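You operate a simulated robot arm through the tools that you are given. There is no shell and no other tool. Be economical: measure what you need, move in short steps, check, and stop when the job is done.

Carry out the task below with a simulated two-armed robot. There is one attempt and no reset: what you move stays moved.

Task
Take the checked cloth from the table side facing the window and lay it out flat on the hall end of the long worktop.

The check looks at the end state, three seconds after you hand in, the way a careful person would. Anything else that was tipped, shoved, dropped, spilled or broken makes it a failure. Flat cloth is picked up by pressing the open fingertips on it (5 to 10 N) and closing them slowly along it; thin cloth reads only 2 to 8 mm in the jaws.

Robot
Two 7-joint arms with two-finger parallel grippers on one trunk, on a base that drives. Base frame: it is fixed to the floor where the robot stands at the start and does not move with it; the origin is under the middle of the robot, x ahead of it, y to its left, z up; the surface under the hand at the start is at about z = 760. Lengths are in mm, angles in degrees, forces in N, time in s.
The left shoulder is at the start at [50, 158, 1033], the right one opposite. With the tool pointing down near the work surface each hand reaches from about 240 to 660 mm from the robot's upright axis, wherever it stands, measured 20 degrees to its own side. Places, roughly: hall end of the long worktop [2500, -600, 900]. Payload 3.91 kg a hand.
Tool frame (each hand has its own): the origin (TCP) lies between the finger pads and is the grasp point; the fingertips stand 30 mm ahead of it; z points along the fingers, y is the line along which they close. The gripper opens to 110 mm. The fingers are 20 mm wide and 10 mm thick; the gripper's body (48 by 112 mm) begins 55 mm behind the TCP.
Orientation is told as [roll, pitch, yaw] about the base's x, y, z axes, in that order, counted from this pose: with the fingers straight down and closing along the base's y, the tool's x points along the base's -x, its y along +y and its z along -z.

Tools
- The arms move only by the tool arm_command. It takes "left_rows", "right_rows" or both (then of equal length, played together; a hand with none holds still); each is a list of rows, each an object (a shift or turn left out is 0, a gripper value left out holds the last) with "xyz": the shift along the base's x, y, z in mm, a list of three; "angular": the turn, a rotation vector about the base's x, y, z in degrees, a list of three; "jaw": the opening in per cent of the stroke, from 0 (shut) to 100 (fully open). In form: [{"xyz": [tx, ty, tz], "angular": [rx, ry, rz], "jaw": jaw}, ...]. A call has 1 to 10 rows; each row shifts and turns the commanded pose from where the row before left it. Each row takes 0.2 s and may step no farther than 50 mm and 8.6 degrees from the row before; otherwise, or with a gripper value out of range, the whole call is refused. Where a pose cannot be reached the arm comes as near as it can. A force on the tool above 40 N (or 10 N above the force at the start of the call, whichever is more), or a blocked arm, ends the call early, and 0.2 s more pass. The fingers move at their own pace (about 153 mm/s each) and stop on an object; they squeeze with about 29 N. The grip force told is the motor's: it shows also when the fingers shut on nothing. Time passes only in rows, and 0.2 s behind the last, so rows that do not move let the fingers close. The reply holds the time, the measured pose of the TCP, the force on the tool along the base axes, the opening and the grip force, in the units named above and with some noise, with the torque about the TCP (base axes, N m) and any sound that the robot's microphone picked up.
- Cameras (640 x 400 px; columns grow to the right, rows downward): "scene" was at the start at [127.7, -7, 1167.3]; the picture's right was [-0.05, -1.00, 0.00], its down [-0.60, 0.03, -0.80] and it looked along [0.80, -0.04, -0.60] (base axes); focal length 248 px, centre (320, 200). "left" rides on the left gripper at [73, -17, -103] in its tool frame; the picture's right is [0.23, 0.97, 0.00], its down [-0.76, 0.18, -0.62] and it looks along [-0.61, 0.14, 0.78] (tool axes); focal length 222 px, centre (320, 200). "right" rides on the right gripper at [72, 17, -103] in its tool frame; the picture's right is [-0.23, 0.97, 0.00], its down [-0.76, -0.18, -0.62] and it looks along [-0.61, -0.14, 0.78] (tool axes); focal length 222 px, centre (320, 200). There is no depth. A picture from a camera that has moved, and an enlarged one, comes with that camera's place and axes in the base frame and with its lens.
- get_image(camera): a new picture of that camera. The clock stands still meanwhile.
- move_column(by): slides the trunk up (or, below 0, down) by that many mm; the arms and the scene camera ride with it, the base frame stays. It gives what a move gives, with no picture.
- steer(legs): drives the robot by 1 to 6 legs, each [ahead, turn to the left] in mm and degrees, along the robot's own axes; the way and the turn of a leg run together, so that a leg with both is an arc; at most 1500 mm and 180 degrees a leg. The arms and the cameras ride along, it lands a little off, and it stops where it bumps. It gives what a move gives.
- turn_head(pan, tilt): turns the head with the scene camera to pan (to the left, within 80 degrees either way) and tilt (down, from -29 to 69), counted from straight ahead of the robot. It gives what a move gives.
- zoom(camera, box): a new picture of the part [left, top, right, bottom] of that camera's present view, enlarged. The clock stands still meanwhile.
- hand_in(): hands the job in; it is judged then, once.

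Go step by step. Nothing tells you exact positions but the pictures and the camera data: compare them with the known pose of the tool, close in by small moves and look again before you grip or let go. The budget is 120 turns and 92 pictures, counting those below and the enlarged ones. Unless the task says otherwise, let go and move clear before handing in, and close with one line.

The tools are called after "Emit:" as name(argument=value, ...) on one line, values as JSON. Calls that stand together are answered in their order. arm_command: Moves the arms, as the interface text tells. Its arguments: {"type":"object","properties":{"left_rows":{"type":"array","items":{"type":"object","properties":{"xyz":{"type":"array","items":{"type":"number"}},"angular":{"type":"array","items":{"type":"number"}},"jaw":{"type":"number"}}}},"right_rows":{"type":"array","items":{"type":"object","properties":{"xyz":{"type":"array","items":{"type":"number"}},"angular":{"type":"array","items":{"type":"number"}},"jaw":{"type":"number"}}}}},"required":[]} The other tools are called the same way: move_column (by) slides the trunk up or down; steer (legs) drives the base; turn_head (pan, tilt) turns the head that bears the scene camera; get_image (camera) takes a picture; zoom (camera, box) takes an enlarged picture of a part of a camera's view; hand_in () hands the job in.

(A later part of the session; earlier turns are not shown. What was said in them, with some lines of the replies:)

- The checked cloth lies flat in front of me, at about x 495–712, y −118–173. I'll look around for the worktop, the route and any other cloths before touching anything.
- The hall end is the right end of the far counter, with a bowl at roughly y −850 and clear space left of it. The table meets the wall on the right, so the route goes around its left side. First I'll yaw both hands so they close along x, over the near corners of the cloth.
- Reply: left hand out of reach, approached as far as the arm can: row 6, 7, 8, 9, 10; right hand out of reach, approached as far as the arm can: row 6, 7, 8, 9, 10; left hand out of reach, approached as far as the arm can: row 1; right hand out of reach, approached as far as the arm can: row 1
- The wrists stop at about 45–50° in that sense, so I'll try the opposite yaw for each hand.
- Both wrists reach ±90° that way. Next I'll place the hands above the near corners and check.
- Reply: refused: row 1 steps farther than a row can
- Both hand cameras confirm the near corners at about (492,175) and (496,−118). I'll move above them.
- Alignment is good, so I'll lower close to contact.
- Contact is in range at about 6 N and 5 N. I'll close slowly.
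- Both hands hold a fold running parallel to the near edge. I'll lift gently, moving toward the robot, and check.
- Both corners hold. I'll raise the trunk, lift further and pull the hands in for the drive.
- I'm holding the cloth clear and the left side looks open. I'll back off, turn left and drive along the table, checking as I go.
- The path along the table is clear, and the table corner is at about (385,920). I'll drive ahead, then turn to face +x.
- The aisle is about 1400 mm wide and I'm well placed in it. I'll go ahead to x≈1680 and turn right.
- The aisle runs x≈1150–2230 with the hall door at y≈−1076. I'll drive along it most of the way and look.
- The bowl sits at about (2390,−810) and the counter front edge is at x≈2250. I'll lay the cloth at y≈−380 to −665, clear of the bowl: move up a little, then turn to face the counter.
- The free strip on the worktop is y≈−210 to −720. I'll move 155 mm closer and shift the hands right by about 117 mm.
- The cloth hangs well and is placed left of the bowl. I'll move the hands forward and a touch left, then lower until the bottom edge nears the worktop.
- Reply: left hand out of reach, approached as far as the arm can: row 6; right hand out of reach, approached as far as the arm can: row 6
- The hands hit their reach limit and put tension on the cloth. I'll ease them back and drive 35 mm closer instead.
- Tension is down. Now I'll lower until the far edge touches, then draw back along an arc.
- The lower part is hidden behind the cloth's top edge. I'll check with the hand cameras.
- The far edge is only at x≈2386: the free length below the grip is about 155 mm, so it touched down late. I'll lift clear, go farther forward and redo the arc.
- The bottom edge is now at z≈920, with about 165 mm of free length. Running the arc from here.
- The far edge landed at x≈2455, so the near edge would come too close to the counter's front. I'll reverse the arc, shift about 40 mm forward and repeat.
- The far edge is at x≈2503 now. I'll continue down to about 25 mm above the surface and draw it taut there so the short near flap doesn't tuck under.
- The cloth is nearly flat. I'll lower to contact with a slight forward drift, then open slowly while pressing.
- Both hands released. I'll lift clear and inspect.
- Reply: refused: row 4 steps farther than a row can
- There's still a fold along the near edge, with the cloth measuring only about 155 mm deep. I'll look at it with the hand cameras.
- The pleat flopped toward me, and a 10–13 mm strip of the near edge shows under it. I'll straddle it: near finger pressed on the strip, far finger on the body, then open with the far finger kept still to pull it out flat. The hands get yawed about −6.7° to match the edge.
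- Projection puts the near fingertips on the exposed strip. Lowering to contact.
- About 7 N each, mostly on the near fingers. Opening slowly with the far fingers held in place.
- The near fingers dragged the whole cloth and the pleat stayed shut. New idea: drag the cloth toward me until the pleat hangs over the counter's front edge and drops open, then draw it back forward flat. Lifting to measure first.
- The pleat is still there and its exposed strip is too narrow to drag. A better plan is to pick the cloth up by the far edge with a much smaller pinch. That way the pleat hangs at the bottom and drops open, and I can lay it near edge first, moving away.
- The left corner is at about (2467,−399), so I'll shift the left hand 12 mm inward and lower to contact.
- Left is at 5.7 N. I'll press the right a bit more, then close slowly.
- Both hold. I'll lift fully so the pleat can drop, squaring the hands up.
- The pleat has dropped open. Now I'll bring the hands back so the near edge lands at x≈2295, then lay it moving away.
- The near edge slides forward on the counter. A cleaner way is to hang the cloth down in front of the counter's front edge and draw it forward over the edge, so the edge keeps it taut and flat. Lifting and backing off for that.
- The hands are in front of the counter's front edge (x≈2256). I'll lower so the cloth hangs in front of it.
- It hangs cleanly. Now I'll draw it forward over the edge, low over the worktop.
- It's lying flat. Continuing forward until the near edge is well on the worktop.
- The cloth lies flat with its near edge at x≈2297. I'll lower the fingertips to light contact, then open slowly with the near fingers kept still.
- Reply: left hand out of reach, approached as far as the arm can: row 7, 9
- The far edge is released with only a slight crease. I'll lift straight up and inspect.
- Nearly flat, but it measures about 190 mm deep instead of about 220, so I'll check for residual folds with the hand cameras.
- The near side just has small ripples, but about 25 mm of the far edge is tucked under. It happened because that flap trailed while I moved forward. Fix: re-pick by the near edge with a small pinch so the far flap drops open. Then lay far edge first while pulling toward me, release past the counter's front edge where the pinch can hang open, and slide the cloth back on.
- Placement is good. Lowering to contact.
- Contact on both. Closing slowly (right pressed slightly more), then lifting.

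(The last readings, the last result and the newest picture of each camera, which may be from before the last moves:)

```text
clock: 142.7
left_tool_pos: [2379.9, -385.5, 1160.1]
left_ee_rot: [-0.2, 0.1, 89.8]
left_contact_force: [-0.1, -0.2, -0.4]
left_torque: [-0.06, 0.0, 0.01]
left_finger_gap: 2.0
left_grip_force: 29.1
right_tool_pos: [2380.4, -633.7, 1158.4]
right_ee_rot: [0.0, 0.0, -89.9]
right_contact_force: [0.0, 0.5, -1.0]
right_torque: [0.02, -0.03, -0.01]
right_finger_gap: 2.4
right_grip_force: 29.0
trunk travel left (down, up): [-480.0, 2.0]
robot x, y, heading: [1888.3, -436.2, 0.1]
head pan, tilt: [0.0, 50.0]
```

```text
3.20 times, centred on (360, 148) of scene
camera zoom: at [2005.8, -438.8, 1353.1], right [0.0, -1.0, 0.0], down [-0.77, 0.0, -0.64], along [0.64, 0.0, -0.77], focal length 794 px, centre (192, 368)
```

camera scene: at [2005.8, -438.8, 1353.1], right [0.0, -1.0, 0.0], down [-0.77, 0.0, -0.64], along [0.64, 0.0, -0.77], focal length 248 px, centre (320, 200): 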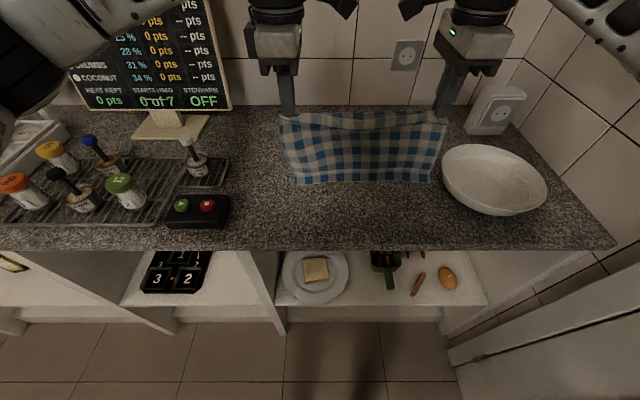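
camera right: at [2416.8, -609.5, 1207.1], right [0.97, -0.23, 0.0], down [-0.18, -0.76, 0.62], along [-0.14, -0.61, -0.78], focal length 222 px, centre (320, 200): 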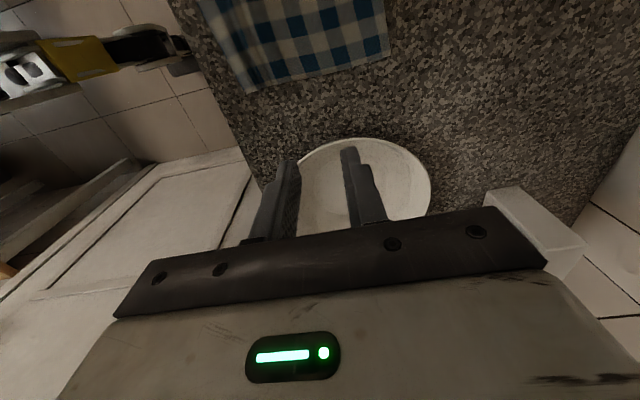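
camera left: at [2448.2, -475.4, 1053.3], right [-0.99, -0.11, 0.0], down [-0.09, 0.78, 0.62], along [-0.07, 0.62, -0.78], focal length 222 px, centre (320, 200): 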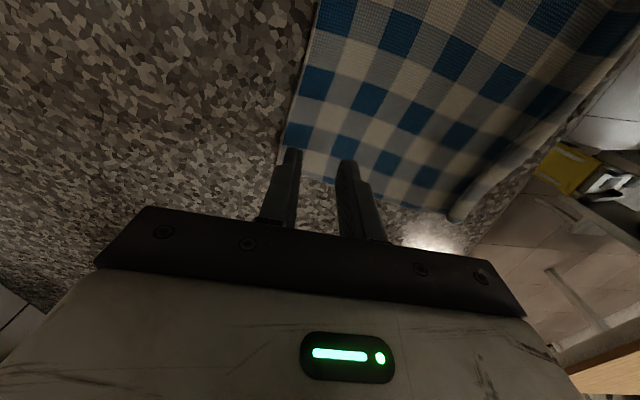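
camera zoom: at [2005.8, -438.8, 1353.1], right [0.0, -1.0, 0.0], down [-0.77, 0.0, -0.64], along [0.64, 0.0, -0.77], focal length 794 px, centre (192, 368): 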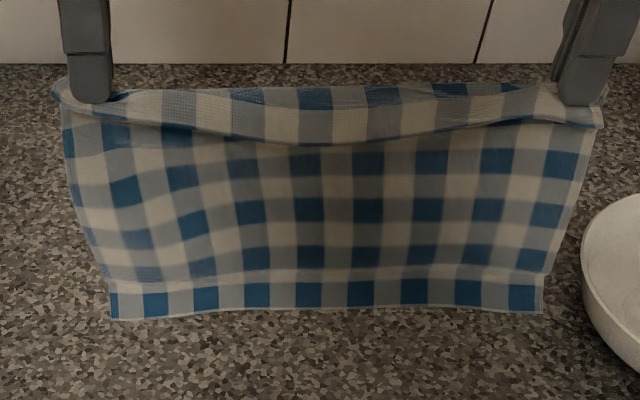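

The far flap has opened (blue row at the bottom). Now laying far edge first with the arc back toward me.

Emit:
arm_command(left_rows=[{"xyz": [22, 0, 0]}, {"xyz": [23, 0, 0]}, {"xyz": [0, 0, -22]}, {"xyz": [0, 0, -18]}, {"xyz": [0, 0, -8]}, {"xyz": [-23, 0, -4]}, {"xyz": [-24, 0, -7]}, {"xyz": [-22, 0, -8]}, {"xyz": [-21, 0, -11]}, {"xyz": [-19, 0, -13]}], right_rows=[{"xyz": [22, 0, 0]}, {"xyz": [23, 0, 0]}, {"xyz": [0, 0, -22]}, {"xyz": [0, 0, -18]}, {"xyz": [0, 0, -8]}, {"xyz": [-23, 0, -4]}, {"xyz": [-24, 0, -7]}, {"xyz": [-22, 0, -8]}, {"xyz": [-21, 0, -11]}, {"xyz": [-19, 0, -13]}])

Emit:
arm_command(left_rows=[{"xyz": [-18, 0, -15]}, {"xyz": [-16, 0, -18]}, {"xyz": [-14, 0, -20]}, {"xyz": [-10, 0, -20]}, {"xyz": [-8, 0, -20]}, {"xyz": [-8, 0, -10]}, {"xyz": [-8, 0, -4]}, {"xyz": [0, 0, 0]}], right_rows=[{"xyz": [-18, 0, -15]}, {"xyz": [-16, 0, -18]}, {"xyz": [-14, 0, -20]}, {"xyz": [-10, 0, -20]}, {"xyz": [-8, 0, -20]}, {"xyz": [-8, 0, -10]}, {"xyz": [-8, 0, -4]}, {"xyz": [0, 0, 0]}])

Emit:
get_image(camera="scene")

```text
clock: 144.9
left_tool_pos: [2316.5, -385.6, 1068.7]
left_ee_rot: [0.0, 0.1, 89.9]
left_contact_force: [-1.0, -1.0, 0.0]
left_torque: [-0.04, -0.02, -0.03]
left_finger_gap: 1.8
left_grip_force: 29.1
right_tool_pos: [2315.0, -632.4, 1069.3]
right_ee_rot: [0.0, 0.0, -90.0]
right_contact_force: [0.6, -0.6, 0.2]
right_torque: [0.0, -0.02, -0.03]
right_finger_gap: 2.5
right_grip_force: 29.3
trunk travel left (down, up): [-480.0, 2.0]
robot x, y, heading: [1888.7, -436.3, 0.1]
head pan, tilt: [0.0, 50.0]
```

```text
clock: 146.7
left_tool_pos: [2234.6, -385.8, 960.7]
left_ee_rot: [0.0, 0.1, 89.8]
left_contact_force: [0.4, 0.0, -0.3]
left_torque: [0.0, -0.02, -0.03]
left_finger_gap: 1.9
left_grip_force: 28.6
right_tool_pos: [2235.4, -633.4, 960.2]
right_ee_rot: [0.0, 0.0, -89.8]
right_contact_force: [-0.2, 0.1, 0.2]
right_torque: [0.02, -0.02, -0.01]
right_finger_gap: 2.6
right_grip_force: 28.8
trunk travel left (down, up): [-480.0, 2.0]
robot x, y, heading: [1889.7, -435.5, -0.2]
head pan, tilt: [0.0, 50.0]
```

```text
15 pictures are left
camera scene: at [2006.2, -438.9, 1353.1], right [0.0, -1.0, 0.0], down [-0.77, 0.0, -0.64], along [0.64, 0.0, -0.77], focal length 248 px, centre (320, 200)
```

scene: 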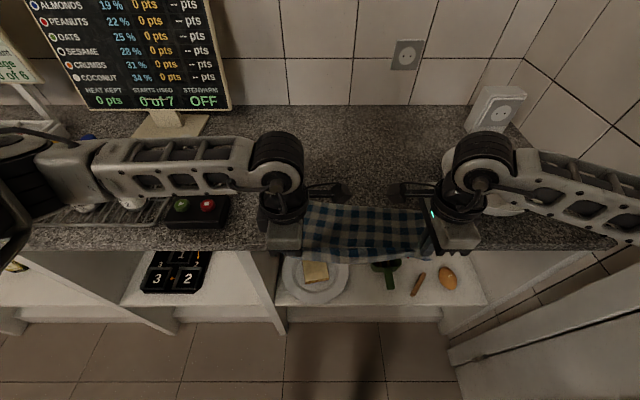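

The far edge seems too close, around x≈2375. I'll check with the hand camera whether the flap tucked under again.

Emit:
get_image(camera="left")

```text
14 pictures are left
camera left: at [2250.9, -458.4, 1063.8], right [-0.97, -0.22, 0.0], down [-0.18, 0.76, 0.62], along [-0.14, 0.61, -0.78], focal length 222 px, centre (320, 200)
```

left: 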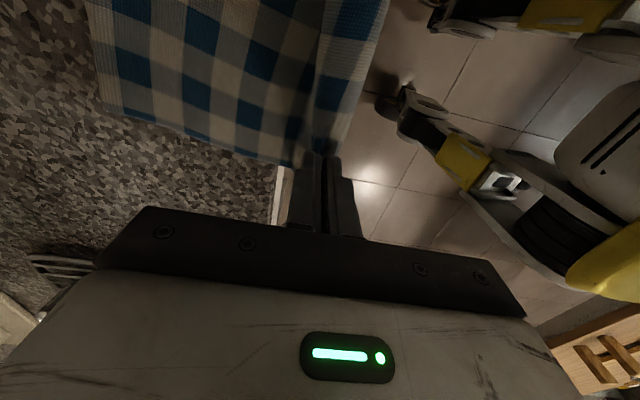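

The flap did tuck under: I had lowered vertically onto it. I'll lift again and come down on a slanting path, already moving toward me as the flap touches, so it trails outward.

Emit:
arm_command(left_rows=[{"xyz": [10, 0, 23]}, {"xyz": [10, 0, 23]}, {"xyz": [10, 0, 23]}, {"xyz": [10, 0, 23]}, {"xyz": [10, 0, 24]}, {"xyz": [10, 0, 24]}, {"xyz": [10, 0, 24]}, {"xyz": [10, 0, 24]}, {"xyz": [35, 0, 0]}, {"xyz": [35, 0, 0]}], right_rows=[{"xyz": [10, 0, 23]}, {"xyz": [10, 0, 23]}, {"xyz": [10, 0, 23]}, {"xyz": [10, 0, 23]}, {"xyz": [10, 0, 24]}, {"xyz": [10, 0, 24]}, {"xyz": [10, 0, 24]}, {"xyz": [10, 0, 24]}, {"xyz": [35, 0, 0]}, {"xyz": [35, 0, 0]}])

Emit:
arm_command(left_rows=[{"xyz": [35, 0, 0]}, {"xyz": [35, 0, 0]}, {"xyz": [30, 0, 0]}, {"xyz": [0, 0, 0]}, {"xyz": [0, 0, 0]}, {"xyz": [0, 0, 0]}], right_rows=[{"xyz": [35, 0, 0]}, {"xyz": [35, 0, 0]}, {"xyz": [30, 0, 0]}, {"xyz": [0, 0, 0]}, {"xyz": [0, 0, 0]}, {"xyz": [0, 0, 0]}])

Emit:
zoom(camera="scene", box=[260, 85, 460, 210])

```text
clock: 148.9
left_tool_pos: [2384.0, -384.9, 1149.3]
left_ee_rot: [-0.2, 0.0, 89.8]
left_contact_force: [-0.4, -1.3, -0.7]
left_torque: [-0.02, 0.02, 0.0]
left_finger_gap: 1.8
left_grip_force: 28.7
right_tool_pos: [2385.5, -632.6, 1146.9]
right_ee_rot: [0.0, 0.0, -89.9]
right_contact_force: [1.1, 1.4, 1.0]
right_torque: [0.03, 0.02, -0.03]
right_finger_gap: 2.4
right_grip_force: 29.1
trunk travel left (down, up): [-480.0, 2.0]
robot x, y, heading: [1888.0, -434.2, -0.1]
head pan, tilt: [0.0, 50.0]
```

```text
clock: 150.3
left_tool_pos: [2483.9, -385.2, 1148.3]
left_ee_rot: [-0.1, -0.1, 89.8]
left_contact_force: [-0.5, 0.0, 0.7]
left_torque: [-0.05, 0.01, -0.06]
left_finger_gap: 1.9
left_grip_force: 28.7
right_tool_pos: [2484.1, -633.7, 1148.1]
right_ee_rot: [0.0, 0.0, -89.9]
right_contact_force: [-0.9, 1.1, -0.2]
right_torque: [0.02, 0.0, 0.02]
right_finger_gap: 2.3
right_grip_force: 29.0
trunk travel left (down, up): [-480.0, 2.0]
robot x, y, heading: [1890.5, -435.2, 0.1]
head pan, tilt: [0.0, 50.0]
```

```text
3.20 times, centred on (360, 148) of scene
camera zoom: at [2006.1, -438.9, 1353.1], right [0.0, -1.0, 0.0], down [-0.77, 0.0, -0.64], along [0.64, 0.0, -0.77], focal length 794 px, centre (192, 368)
```

zoom: 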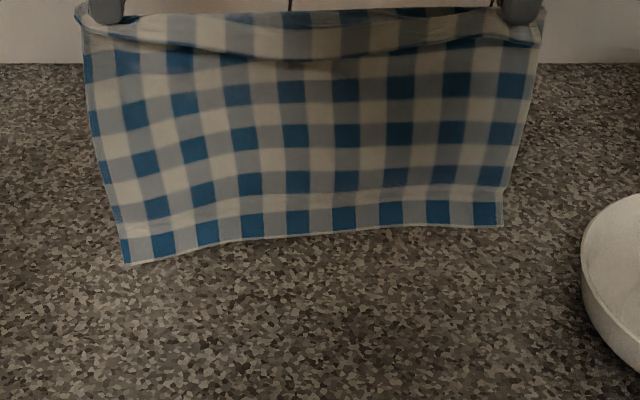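

Emit:
arm_command(left_rows=[{"xyz": [-23, 0, -20]}, {"xyz": [-33, 0, -18]}, {"xyz": [-37, 0, -10]}, {"xyz": [-36, 0, -15]}, {"xyz": [-32, 0, -20]}, {"xyz": [-27, 0, -25]}, {"xyz": [-21, 0, -25]}, {"xyz": [-15, 0, -25]}, {"xyz": [-12, 0, -25]}, {"xyz": [-10, 0, -13]}], right_rows=[{"xyz": [-23, 0, -20]}, {"xyz": [-33, 0, -18]}, {"xyz": [-37, 0, -10]}, {"xyz": [-36, 0, -15]}, {"xyz": [-32, 0, -20]}, {"xyz": [-27, 0, -25]}, {"xyz": [-21, 0, -25]}, {"xyz": [-15, 0, -25]}, {"xyz": [-12, 0, -25]}, {"xyz": [-10, 0, -13]}])

Emit:
get_image(camera="left")

```text
clock: 152.5
left_tool_pos: [2237.9, -385.3, 952.7]
left_ee_rot: [-0.2, -0.1, 89.8]
left_contact_force: [0.1, -1.1, 0.4]
left_torque: [-0.05, -0.01, 0.03]
left_finger_gap: 1.8
left_grip_force: 28.6
right_tool_pos: [2238.7, -633.5, 952.1]
right_ee_rot: [0.1, 0.0, -90.0]
right_contact_force: [-0.8, 0.3, -0.8]
right_torque: [0.05, -0.01, 0.02]
right_finger_gap: 2.4
right_grip_force: 28.7
trunk travel left (down, up): [-480.0, 2.0]
robot x, y, heading: [1888.3, -435.9, 0.0]
head pan, tilt: [0.0, 50.0]
```

```text
12 pictures are left
camera left: at [2254.3, -458.3, 1056.6], right [-0.97, -0.22, 0.0], down [-0.18, 0.76, 0.62], along [-0.14, 0.61, -0.78], focal length 222 px, centre (320, 200)
```

left: 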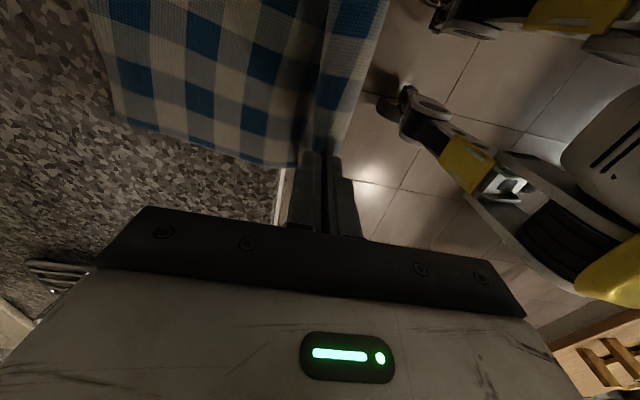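

I need to tell whether the flap is really tucked, so I'll zoom to count the check rows.

Emit:
zoom(camera="left", box=[70, 0, 400, 190])

```text
1.94 times, centred on (235, 95) of left
camera zoom: at [2254.3, -458.3, 1056.6], right [-0.97, -0.22, 0.0], down [-0.18, 0.76, 0.62], along [-0.14, 0.61, -0.78], focal length 431 px, centre (485, 404)
```

zoom: 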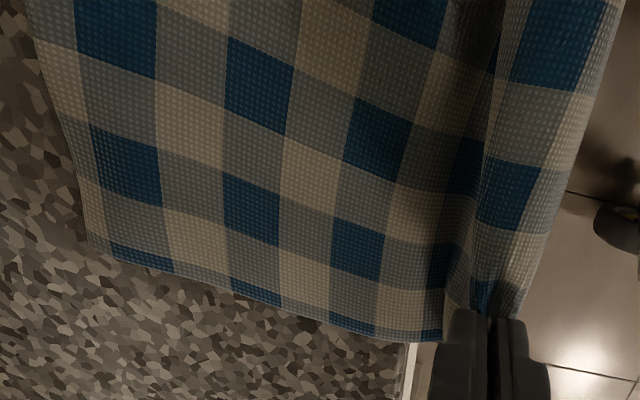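

Counting rows, one row (about 22 mm) is tucked under. I'll flip the approach: hang the cloth in front of the counter again and draw it forward. The creased tail then comes over the edge open, and the held edge's flap ends up on top, where I can sweep it flat.

Emit:
arm_command(left_rows=[{"xyz": [0, 0, 25]}, {"xyz": [0, 0, 25]}, {"xyz": [0, 0, 25]}, {"xyz": [0, 0, 25]}, {"xyz": [0, 0, 25]}, {"xyz": [0, 0, 25]}, {"xyz": [0, 0, 25]}, {"xyz": [0, 0, 30]}, {"xyz": [-12, 0, 0]}, {"xyz": [-12, 0, 0]}], right_rows=[{"xyz": [0, 0, 25]}, {"xyz": [0, 0, 25]}, {"xyz": [0, 0, 25]}, {"xyz": [0, 0, 25]}, {"xyz": [0, 0, 25]}, {"xyz": [0, 0, 25]}, {"xyz": [0, 0, 25]}, {"xyz": [0, 0, 30]}, {"xyz": [-12, 0, 0]}, {"xyz": [-12, 0, 0]}])

Emit:
arm_command(left_rows=[{"xyz": [0, 0, 0]}, {"xyz": [0, 0, 0]}, {"xyz": [0, 0, -25]}, {"xyz": [0, 0, -25]}, {"xyz": [0, 0, -25]}, {"xyz": [0, 0, -25]}, {"xyz": [0, 0, -25]}, {"xyz": [0, 0, -25]}, {"xyz": [0, 0, -25]}, {"xyz": [0, 0, -25]}], right_rows=[{"xyz": [0, 0, 0]}, {"xyz": [0, 0, 0]}, {"xyz": [0, 0, -25]}, {"xyz": [0, 0, -25]}, {"xyz": [0, 0, -25]}, {"xyz": [0, 0, -25]}, {"xyz": [0, 0, -25]}, {"xyz": [0, 0, -25]}, {"xyz": [0, 0, -25]}, {"xyz": [0, 0, -25]}])

Emit:
get_image(camera="scene")

```text
clock: 154.7
left_tool_pos: [2213.0, -386.2, 1159.8]
left_ee_rot: [0.0, 0.0, 89.8]
left_contact_force: [-0.5, -0.6, 0.4]
left_torque: [-0.01, -0.01, 0.0]
left_finger_gap: 1.6
left_grip_force: 29.4
right_tool_pos: [2214.8, -631.9, 1157.6]
right_ee_rot: [0.0, -0.1, -89.9]
right_contact_force: [0.7, 0.0, 0.8]
right_torque: [0.04, -0.02, 0.01]
right_finger_gap: 2.5
right_grip_force: 29.2
trunk travel left (down, up): [-480.0, 2.0]
robot x, y, heading: [1888.1, -432.7, 0.2]
head pan, tilt: [0.0, 50.0]
```

```text
clock: 156.9
left_tool_pos: [2214.4, -385.5, 958.3]
left_ee_rot: [-0.2, 0.0, 89.8]
left_contact_force: [0.6, -0.5, 0.2]
left_torque: [-0.02, 0.02, -0.02]
left_finger_gap: 1.7
left_grip_force: 28.4
right_tool_pos: [2214.4, -634.1, 956.1]
right_ee_rot: [0.1, 0.0, -89.9]
right_contact_force: [-0.1, 1.1, -1.2]
right_torque: [-0.03, -0.02, -0.03]
right_finger_gap: 2.4
right_grip_force: 29.5
trunk travel left (down, up): [-480.0, 2.0]
robot x, y, heading: [1888.0, -434.1, 0.1]
head pan, tilt: [0.0, 50.0]
```

```text
10 pictures are left
camera scene: at [2006.3, -439.0, 1353.2], right [0.0, -1.0, 0.0], down [-0.77, 0.0, -0.64], along [0.64, 0.0, -0.77], focal length 248 px, centre (320, 200)
```

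scene: 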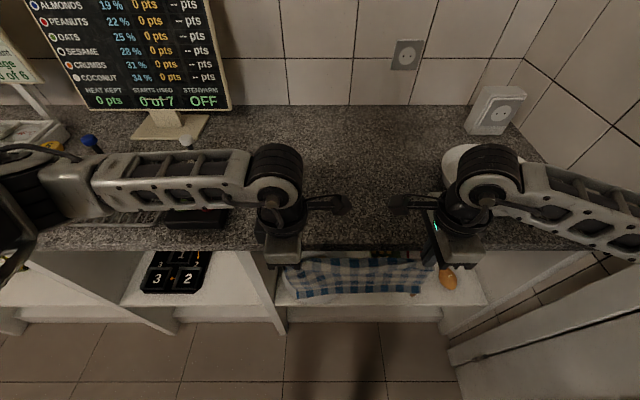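

It hangs cleanly. Drawing forward over the edge now.

Emit:
arm_command(left_rows=[{"xyz": [20, 0, 0]}, {"xyz": [20, 0, 0]}, {"xyz": [20, 0, 0]}, {"xyz": [20, 0, -5]}, {"xyz": [20, 0, -6]}, {"xyz": [20, 0, -6]}, {"xyz": [20, 0, 0]}, {"xyz": [20, 0, 0]}, {"xyz": [20, 0, 0]}, {"xyz": [20, 0, 0]}], right_rows=[{"xyz": [20, 0, 0]}, {"xyz": [20, 0, 0]}, {"xyz": [20, 0, 0]}, {"xyz": [20, 0, -5]}, {"xyz": [20, 0, -6]}, {"xyz": [20, 0, -5]}, {"xyz": [20, 0, 0]}, {"xyz": [20, 0, 0]}, {"xyz": [20, 0, 0]}, {"xyz": [20, 0, 0]}])

Emit:
arm_command(left_rows=[{"xyz": [15, 0, 0]}, {"xyz": [15, 0, 0]}, {"xyz": [15, 0, 0]}, {"xyz": [9, 0, 0]}, {"xyz": [0, 0, 0]}], right_rows=[{"xyz": [15, 0, 0]}, {"xyz": [15, 0, 0]}, {"xyz": [15, 0, 0]}, {"xyz": [9, 0, 0]}, {"xyz": [0, 0, 0]}])

Emit:
zoom(camera="scene", box=[260, 140, 440, 260])

```text
clock: 159.1
left_tool_pos: [2415.8, -386.0, 941.1]
left_ee_rot: [-0.1, 0.1, 89.9]
left_contact_force: [0.5, -0.8, 0.5]
left_torque: [0.01, -0.01, 0.01]
left_finger_gap: 2.2
left_grip_force: 28.6
right_tool_pos: [2414.5, -634.0, 941.0]
right_ee_rot: [0.0, 0.1, -89.9]
right_contact_force: [-0.8, 0.1, 0.4]
right_torque: [0.02, -0.02, -0.02]
right_finger_gap: 2.5
right_grip_force: 28.6
trunk travel left (down, up): [-480.0, 2.0]
robot x, y, heading: [1888.9, -435.8, -0.1]
head pan, tilt: [0.0, 50.0]
```

```text
clock: 160.3
left_tool_pos: [2468.0, -385.2, 940.5]
left_ee_rot: [-0.1, 0.0, 89.8]
left_contact_force: [-0.2, -0.7, 0.7]
left_torque: [0.01, 0.04, -0.04]
left_finger_gap: 1.9
left_grip_force: 28.8
right_tool_pos: [2468.2, -632.1, 941.5]
right_ee_rot: [0.0, 0.0, -89.9]
right_contact_force: [-0.4, 0.3, 0.3]
right_torque: [0.05, 0.05, 0.01]
right_finger_gap: 2.4
right_grip_force: 28.6
trunk travel left (down, up): [-480.0, 2.0]
robot x, y, heading: [1886.4, -436.7, -0.0]
head pan, tilt: [0.0, 50.0]
```

```text
3.33 times, centred on (350, 200) of scene
camera zoom: at [2006.1, -438.9, 1353.1], right [0.0, -1.0, 0.0], down [-0.77, 0.0, -0.64], along [0.64, 0.0, -0.77], focal length 827 px, centre (220, 200)
```

zoom: 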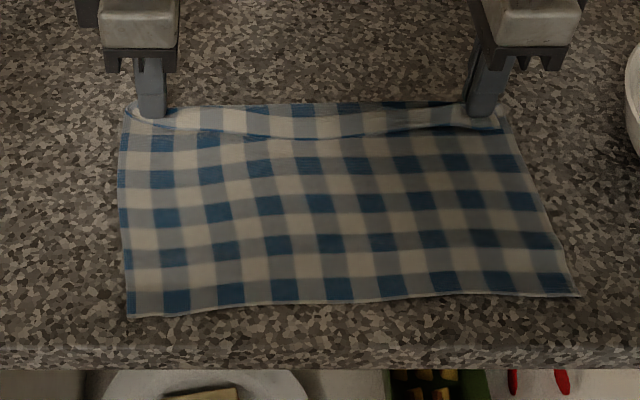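

The body is flat and the tail is open. Only the held edge's narrow flap lies on top, toward me. I'll release gently, lift, and move the base closer so I can sweep that flap open.

Emit:
arm_command(left_rows=[{"xyz": [0, 0, -3]}, {"jaw": 4}, {"xyz": [1, 0, 0], "jaw": 8}, {"xyz": [1, 0, 0], "jaw": 12}, {"jaw": 12}, {"xyz": [0, 0, 15]}, {"xyz": [0, 0, 30]}, {"xyz": [-20, 0, 25]}, {"xyz": [-30, 0, 0], "jaw": 0}, {"jaw": 0}], right_rows=[{"xyz": [0, 0, -4]}, {"jaw": 4}, {"xyz": [1, 0, 0], "jaw": 8}, {"xyz": [1, 0, 0], "jaw": 12}, {"jaw": 12}, {"xyz": [0, 0, 15]}, {"xyz": [0, 0, 30]}, {"xyz": [-20, 0, 25]}, {"xyz": [-30, 0, 0], "jaw": 0}, {"jaw": 0}])

Emit:
steer(legs=[[48, 0]])

Emit:
zoom(camera="scene", box=[260, 140, 440, 260])

```text
clock: 162.5
left_tool_pos: [2420.8, -385.7, 1008.3]
left_ee_rot: [-0.1, 0.0, 89.9]
left_contact_force: [-0.1, -0.2, 0.2]
left_torque: [-0.02, -0.03, 0.02]
left_finger_gap: 0.0
left_grip_force: 28.6
right_tool_pos: [2418.1, -635.1, 1006.9]
right_ee_rot: [0.0, 0.0, -90.0]
right_contact_force: [-0.9, 0.4, 0.2]
right_torque: [0.01, 0.01, -0.02]
right_finger_gap: 0.0
right_grip_force: 28.9
trunk travel left (down, up): [-480.0, 2.0]
robot x, y, heading: [1887.1, -436.5, 0.1]
head pan, tilt: [0.0, 50.0]
```

```text
clock: 163.4
left_tool_pos: [2469.4, -385.8, 1007.3]
left_ee_rot: [0.0, 0.0, 89.8]
left_contact_force: [0.0, 0.4, -0.1]
left_torque: [0.0, 0.03, -0.01]
left_finger_gap: 0.0
left_grip_force: 29.1
right_tool_pos: [2468.6, -633.5, 1006.6]
right_ee_rot: [0.1, 0.1, -89.9]
right_contact_force: [0.1, -0.3, -0.3]
right_torque: [-0.02, 0.02, -0.01]
right_finger_gap: 0.1
right_grip_force: 29.0
trunk travel left (down, up): [-480.0, 2.0]
robot x, y, heading: [1938.1, -437.7, -0.1]
head pan, tilt: [0.0, 50.0]
```

```text
3.33 times, centred on (350, 200) of scene
camera zoom: at [2055.8, -439.0, 1353.0], right [0.0, -1.0, 0.0], down [-0.77, 0.0, -0.64], along [0.64, 0.0, -0.77], focal length 827 px, centre (220, 200)
```

zoom: 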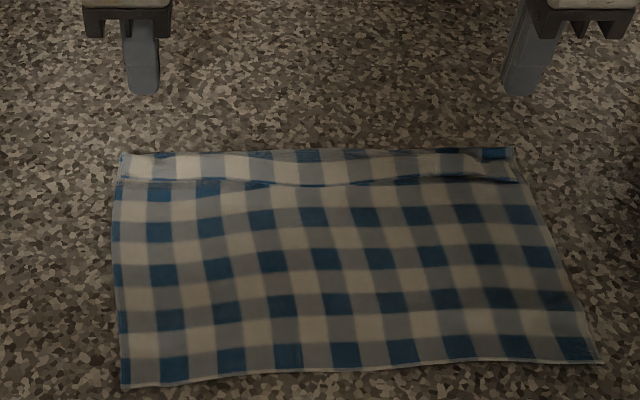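

The flap spans x≈2448–2479 and sits on top. I'll set the closed fingertips just before its free edge, almost touching, and sweep forward.

Emit:
arm_command(left_rows=[{"xyz": [-20, 0, -10]}, {"xyz": [-20, 0, -20]}, {"xyz": [0, 0, -25]}, {"xyz": [0, 0, -15]}, {"xyz": [0, 0, -4]}, {"xyz": [0, 0, 0]}], right_rows=[{"xyz": [-18, 0, -10]}, {"xyz": [-18, 0, -20]}, {"xyz": [0, 0, -25]}, {"xyz": [0, 0, -15]}, {"xyz": [0, 0, -3.5]}, {"xyz": [0, 0, 0]}])

Emit:
arm_command(left_rows=[{"xyz": [0, 0, -1]}, {"xyz": [0, 0, 0]}], right_rows=[{"xyz": [0, 0, -1]}, {"xyz": [0, 0, 0]}])

```text
clock: 164.8
left_tool_pos: [2428.0, -386.9, 932.8]
left_ee_rot: [-0.1, 0.0, 89.8]
left_contact_force: [0.0, -0.2, 0.2]
left_torque: [0.03, 0.01, -0.01]
left_finger_gap: 0.0
left_grip_force: 29.1
right_tool_pos: [2431.7, -634.9, 933.8]
right_ee_rot: [0.0, 0.0, -90.0]
right_contact_force: [-0.4, -0.3, 0.2]
right_torque: [-0.01, -0.03, 0.01]
right_finger_gap: 0.0
right_grip_force: 28.7
trunk travel left (down, up): [-480.0, 2.0]
robot x, y, heading: [1938.3, -435.7, 0.1]
head pan, tilt: [0.0, 50.0]
```

```text
clock: 165.4
left_tool_pos: [2429.9, -387.2, 933.7]
left_ee_rot: [-0.2, 0.0, 89.8]
left_contact_force: [-1.2, 0.7, -0.3]
left_torque: [0.01, 0.0, 0.01]
left_finger_gap: 0.0
left_grip_force: 29.0
right_tool_pos: [2432.3, -633.9, 932.1]
right_ee_rot: [0.0, 0.0, -89.8]
right_contact_force: [-0.5, 0.6, -0.6]
right_torque: [0.01, -0.02, -0.02]
right_finger_gap: 0.0
right_grip_force: 29.1
trunk travel left (down, up): [-480.0, 2.0]
robot x, y, heading: [1932.7, -436.8, 0.2]
head pan, tilt: [0.0, 50.0]
```

Emit:
arm_command(left_rows=[{"xyz": [0, 0, -0.7]}, {"xyz": [8, 0, 0]}, {"xyz": [8, 0, 0]}, {"xyz": [8, 0, 0]}, {"xyz": [8, 0, 0]}, {"xyz": [8, 0, 0]}, {"xyz": [8, 0, 0]}, {"xyz": [8, 0, 0]}, {"xyz": [8, 0, 0]}, {"xyz": [8, 0, 0]}], right_rows=[{"xyz": [0, 0, -0.7]}, {"xyz": [8, 0, 0]}, {"xyz": [8, 0, 0]}, {"xyz": [8, 0, 0]}, {"xyz": [8, 0, 0]}, {"xyz": [8, 0, 0]}, {"xyz": [8, 0, 0]}, {"xyz": [8, 0, 0]}, {"xyz": [8, 0, 0]}, {"xyz": [8, 0, 0]}])

Emit:
zoom(camera="scene", box=[260, 140, 440, 260])

```text
clock: 167.6
left_tool_pos: [2501.4, -387.4, 931.3]
left_ee_rot: [-0.1, 0.0, 89.7]
left_contact_force: [-0.9, 0.2, -0.4]
left_torque: [0.02, -0.02, 0.01]
left_finger_gap: 0.0
left_grip_force: 28.8
right_tool_pos: [2503.3, -633.1, 932.4]
right_ee_rot: [0.0, -0.1, -89.9]
right_contact_force: [-0.8, 0.7, 0.0]
right_torque: [0.02, -0.01, -0.02]
right_finger_gap: 0.0
right_grip_force: 29.6
trunk travel left (down, up): [-480.0, 2.0]
robot x, y, heading: [1937.7, -436.6, -0.1]
head pan, tilt: [0.0, 50.0]
```

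```text
3.33 times, centred on (350, 200) of scene
camera zoom: at [2054.8, -438.9, 1353.1], right [0.0, -1.0, 0.0], down [-0.77, 0.0, -0.64], along [0.64, 0.0, -0.77], focal length 827 px, centre (220, 200)
```

zoom: 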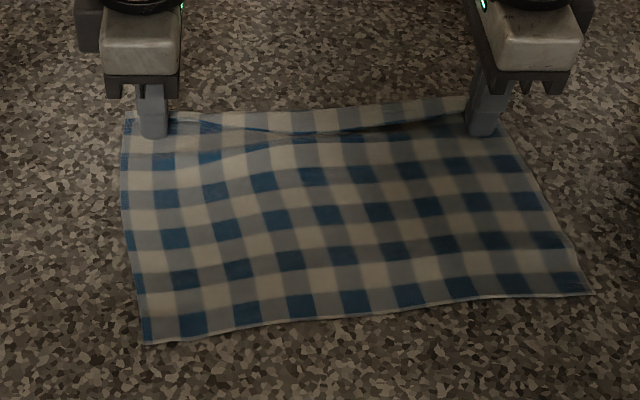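

The flap is being pushed open near the fingers. I'll continue the sweep past the fold line.

Emit:
arm_command(left_rows=[{"xyz": [8, 0, 0]}, {"xyz": [8, 0, 0]}, {"xyz": [8, 0, 0]}, {"xyz": [6, 0, 0]}, {"xyz": [0, 0, 0]}, {"xyz": [0, 0, 20]}, {"xyz": [0, 0, 40]}, {"xyz": [-30, 0, 30]}], right_rows=[{"xyz": [8, 0, 0]}, {"xyz": [8, 0, 0]}, {"xyz": [8, 0, 0]}, {"xyz": [6, 0, 0]}, {"xyz": [0, 0, 0]}, {"xyz": [0, 0, 20]}, {"xyz": [0, 0, 40]}, {"xyz": [-30, 0, 30]}])

Emit:
zoom(camera="scene", box=[260, 120, 440, 240])

```text
clock: 169.4
left_tool_pos: [2498.4, -386.4, 1022.8]
left_ee_rot: [-0.2, 0.0, 89.9]
left_contact_force: [-0.7, 0.2, 0.6]
left_torque: [0.0, -0.01, 0.03]
left_finger_gap: 0.0
left_grip_force: 29.1
right_tool_pos: [2502.1, -634.3, 1023.1]
right_ee_rot: [0.0, 0.0, -89.9]
right_contact_force: [-1.0, 0.2, -0.2]
right_torque: [-0.02, -0.03, 0.0]
right_finger_gap: 0.0
right_grip_force: 29.5
trunk travel left (down, up): [-480.0, 2.0]
robot x, y, heading: [1932.8, -439.1, 0.1]
head pan, tilt: [0.0, 50.0]
```

```text
3.33 times, centred on (350, 180) of scene
camera zoom: at [2053.2, -438.8, 1353.3], right [0.0, -1.0, 0.0], down [-0.77, 0.0, -0.64], along [0.64, 0.0, -0.77], focal length 827 px, centre (220, 267)
```

zoom: 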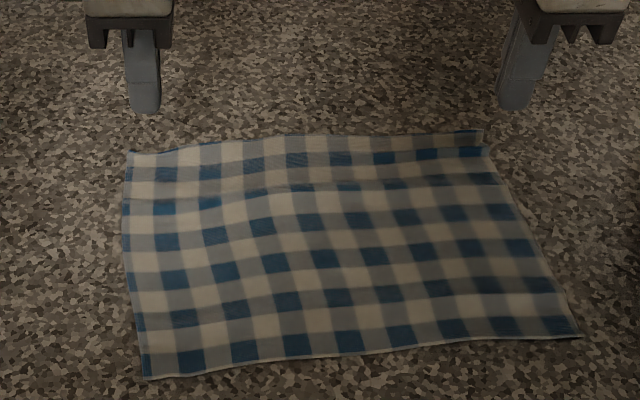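

The flap has opened out and the cloth now shows its full depth, about 220 mm. I'll retract the hands and take one last look at the far edge and the surroundings.

Emit:
arm_command(left_rows=[{"xyz": [-30, 0, 35]}, {"xyz": [-35, 0, 30]}, {"xyz": [-40, 10, 20]}, {"xyz": [-40, 10, 10]}, {"xyz": [-40, 10, 0]}], right_rows=[{"xyz": [-30, 0, 35]}, {"xyz": [-35, 0, 30]}, {"xyz": [-40, 0, 20]}, {"xyz": [-40, 0, 10]}, {"xyz": [-40, 0, 0]}])

Emit:
steer(legs=[[-200, 0]])

Emit:
turn_head(pan=0, tilt=35)

Emit:
get_image(camera="scene")

Emit:
zoom(camera="scene", box=[270, 140, 450, 250])

```text
clock: 170.6
left_tool_pos: [2314.3, -357.7, 1117.3]
left_ee_rot: [-0.2, -0.2, 90.0]
left_contact_force: [0.2, -0.3, 0.3]
left_torque: [-0.02, -0.01, 0.02]
left_finger_gap: 0.0
left_grip_force: 29.1
right_tool_pos: [2319.1, -633.1, 1118.1]
right_ee_rot: [0.1, 0.0, -90.0]
right_contact_force: [-0.3, 0.1, -0.2]
right_torque: [-0.03, 0.01, 0.0]
right_finger_gap: 0.1
right_grip_force: 28.8
trunk travel left (down, up): [-480.0, 2.0]
robot x, y, heading: [1936.8, -434.2, 0.1]
head pan, tilt: [0.0, 50.0]
```

```text
clock: 172.2
left_tool_pos: [2115.1, -358.0, 1117.3]
left_ee_rot: [0.0, 0.0, 89.8]
left_contact_force: [-0.4, -0.4, -0.2]
left_torque: [0.0, -0.01, 0.02]
left_finger_gap: 0.0
left_grip_force: 29.1
right_tool_pos: [2120.1, -633.6, 1117.3]
right_ee_rot: [0.1, -0.1, -89.9]
right_contact_force: [0.6, -0.1, -0.6]
right_torque: [-0.01, -0.02, -0.02]
right_finger_gap: 0.1
right_grip_force: 29.2
trunk travel left (down, up): [-480.0, 2.0]
robot x, y, heading: [1733.8, -435.2, -0.3]
head pan, tilt: [0.0, 50.0]
```

```text
clock: 172.9
left_tool_pos: [2115.7, -357.2, 1115.8]
left_ee_rot: [0.0, 0.0, 89.9]
left_contact_force: [-0.4, 0.5, 0.3]
left_torque: [0.01, 0.01, 0.02]
left_finger_gap: 0.2
left_grip_force: 28.9
right_tool_pos: [2119.8, -633.7, 1116.9]
right_ee_rot: [0.0, 0.0, -90.0]
right_contact_force: [0.0, 0.0, -0.5]
right_torque: [-0.03, 0.01, 0.0]
right_finger_gap: 0.0
right_grip_force: 28.9
trunk travel left (down, up): [-480.0, 2.0]
robot x, y, heading: [1739.6, -436.7, -0.0]
head pan, tilt: [0.0, 35.0]
```

```text
5 pictures are left
camera scene: at [1866.5, -438.8, 1374.8], right [0.0, -1.0, 0.0], down [-0.57, 0.0, -0.82], along [0.82, 0.0, -0.57], focal length 248 px, centre (320, 200)
```

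scene: 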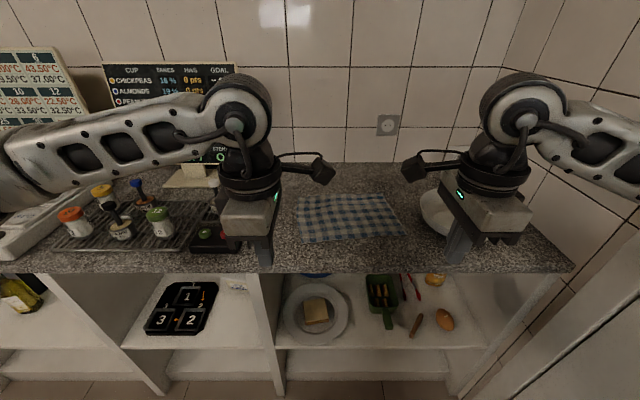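

```text
3.56 times, centred on (360, 195) of scene
camera zoom: at [1866.5, -438.8, 1374.8], right [0.0, -1.0, 0.0], down [-0.57, 0.0, -0.82], along [0.82, 0.0, -0.57], focal length 882 px, centre (178, 218)
```

zoom: 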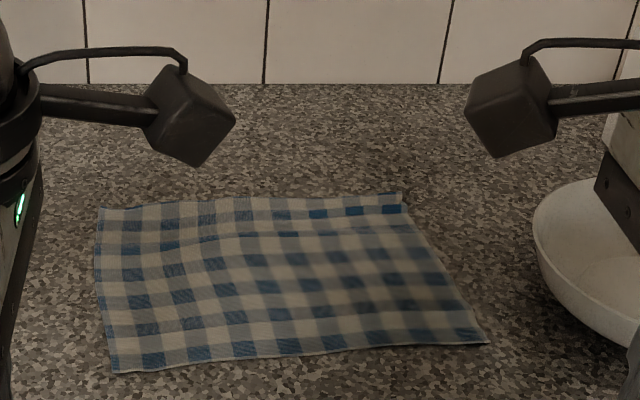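

The cloth lies flat and unfolded on the hall end of the worktop, clear of the bowl. Nothing else was disturbed, and both hands are empty and withdrawn.

Emit:
hand_in()

```text
The job is handed in.
```

I moved the checked cloth to the hall end of the long worktop and laid it out flat, left of the bowl, with only slight creases left; nothing else was knocked or moved.
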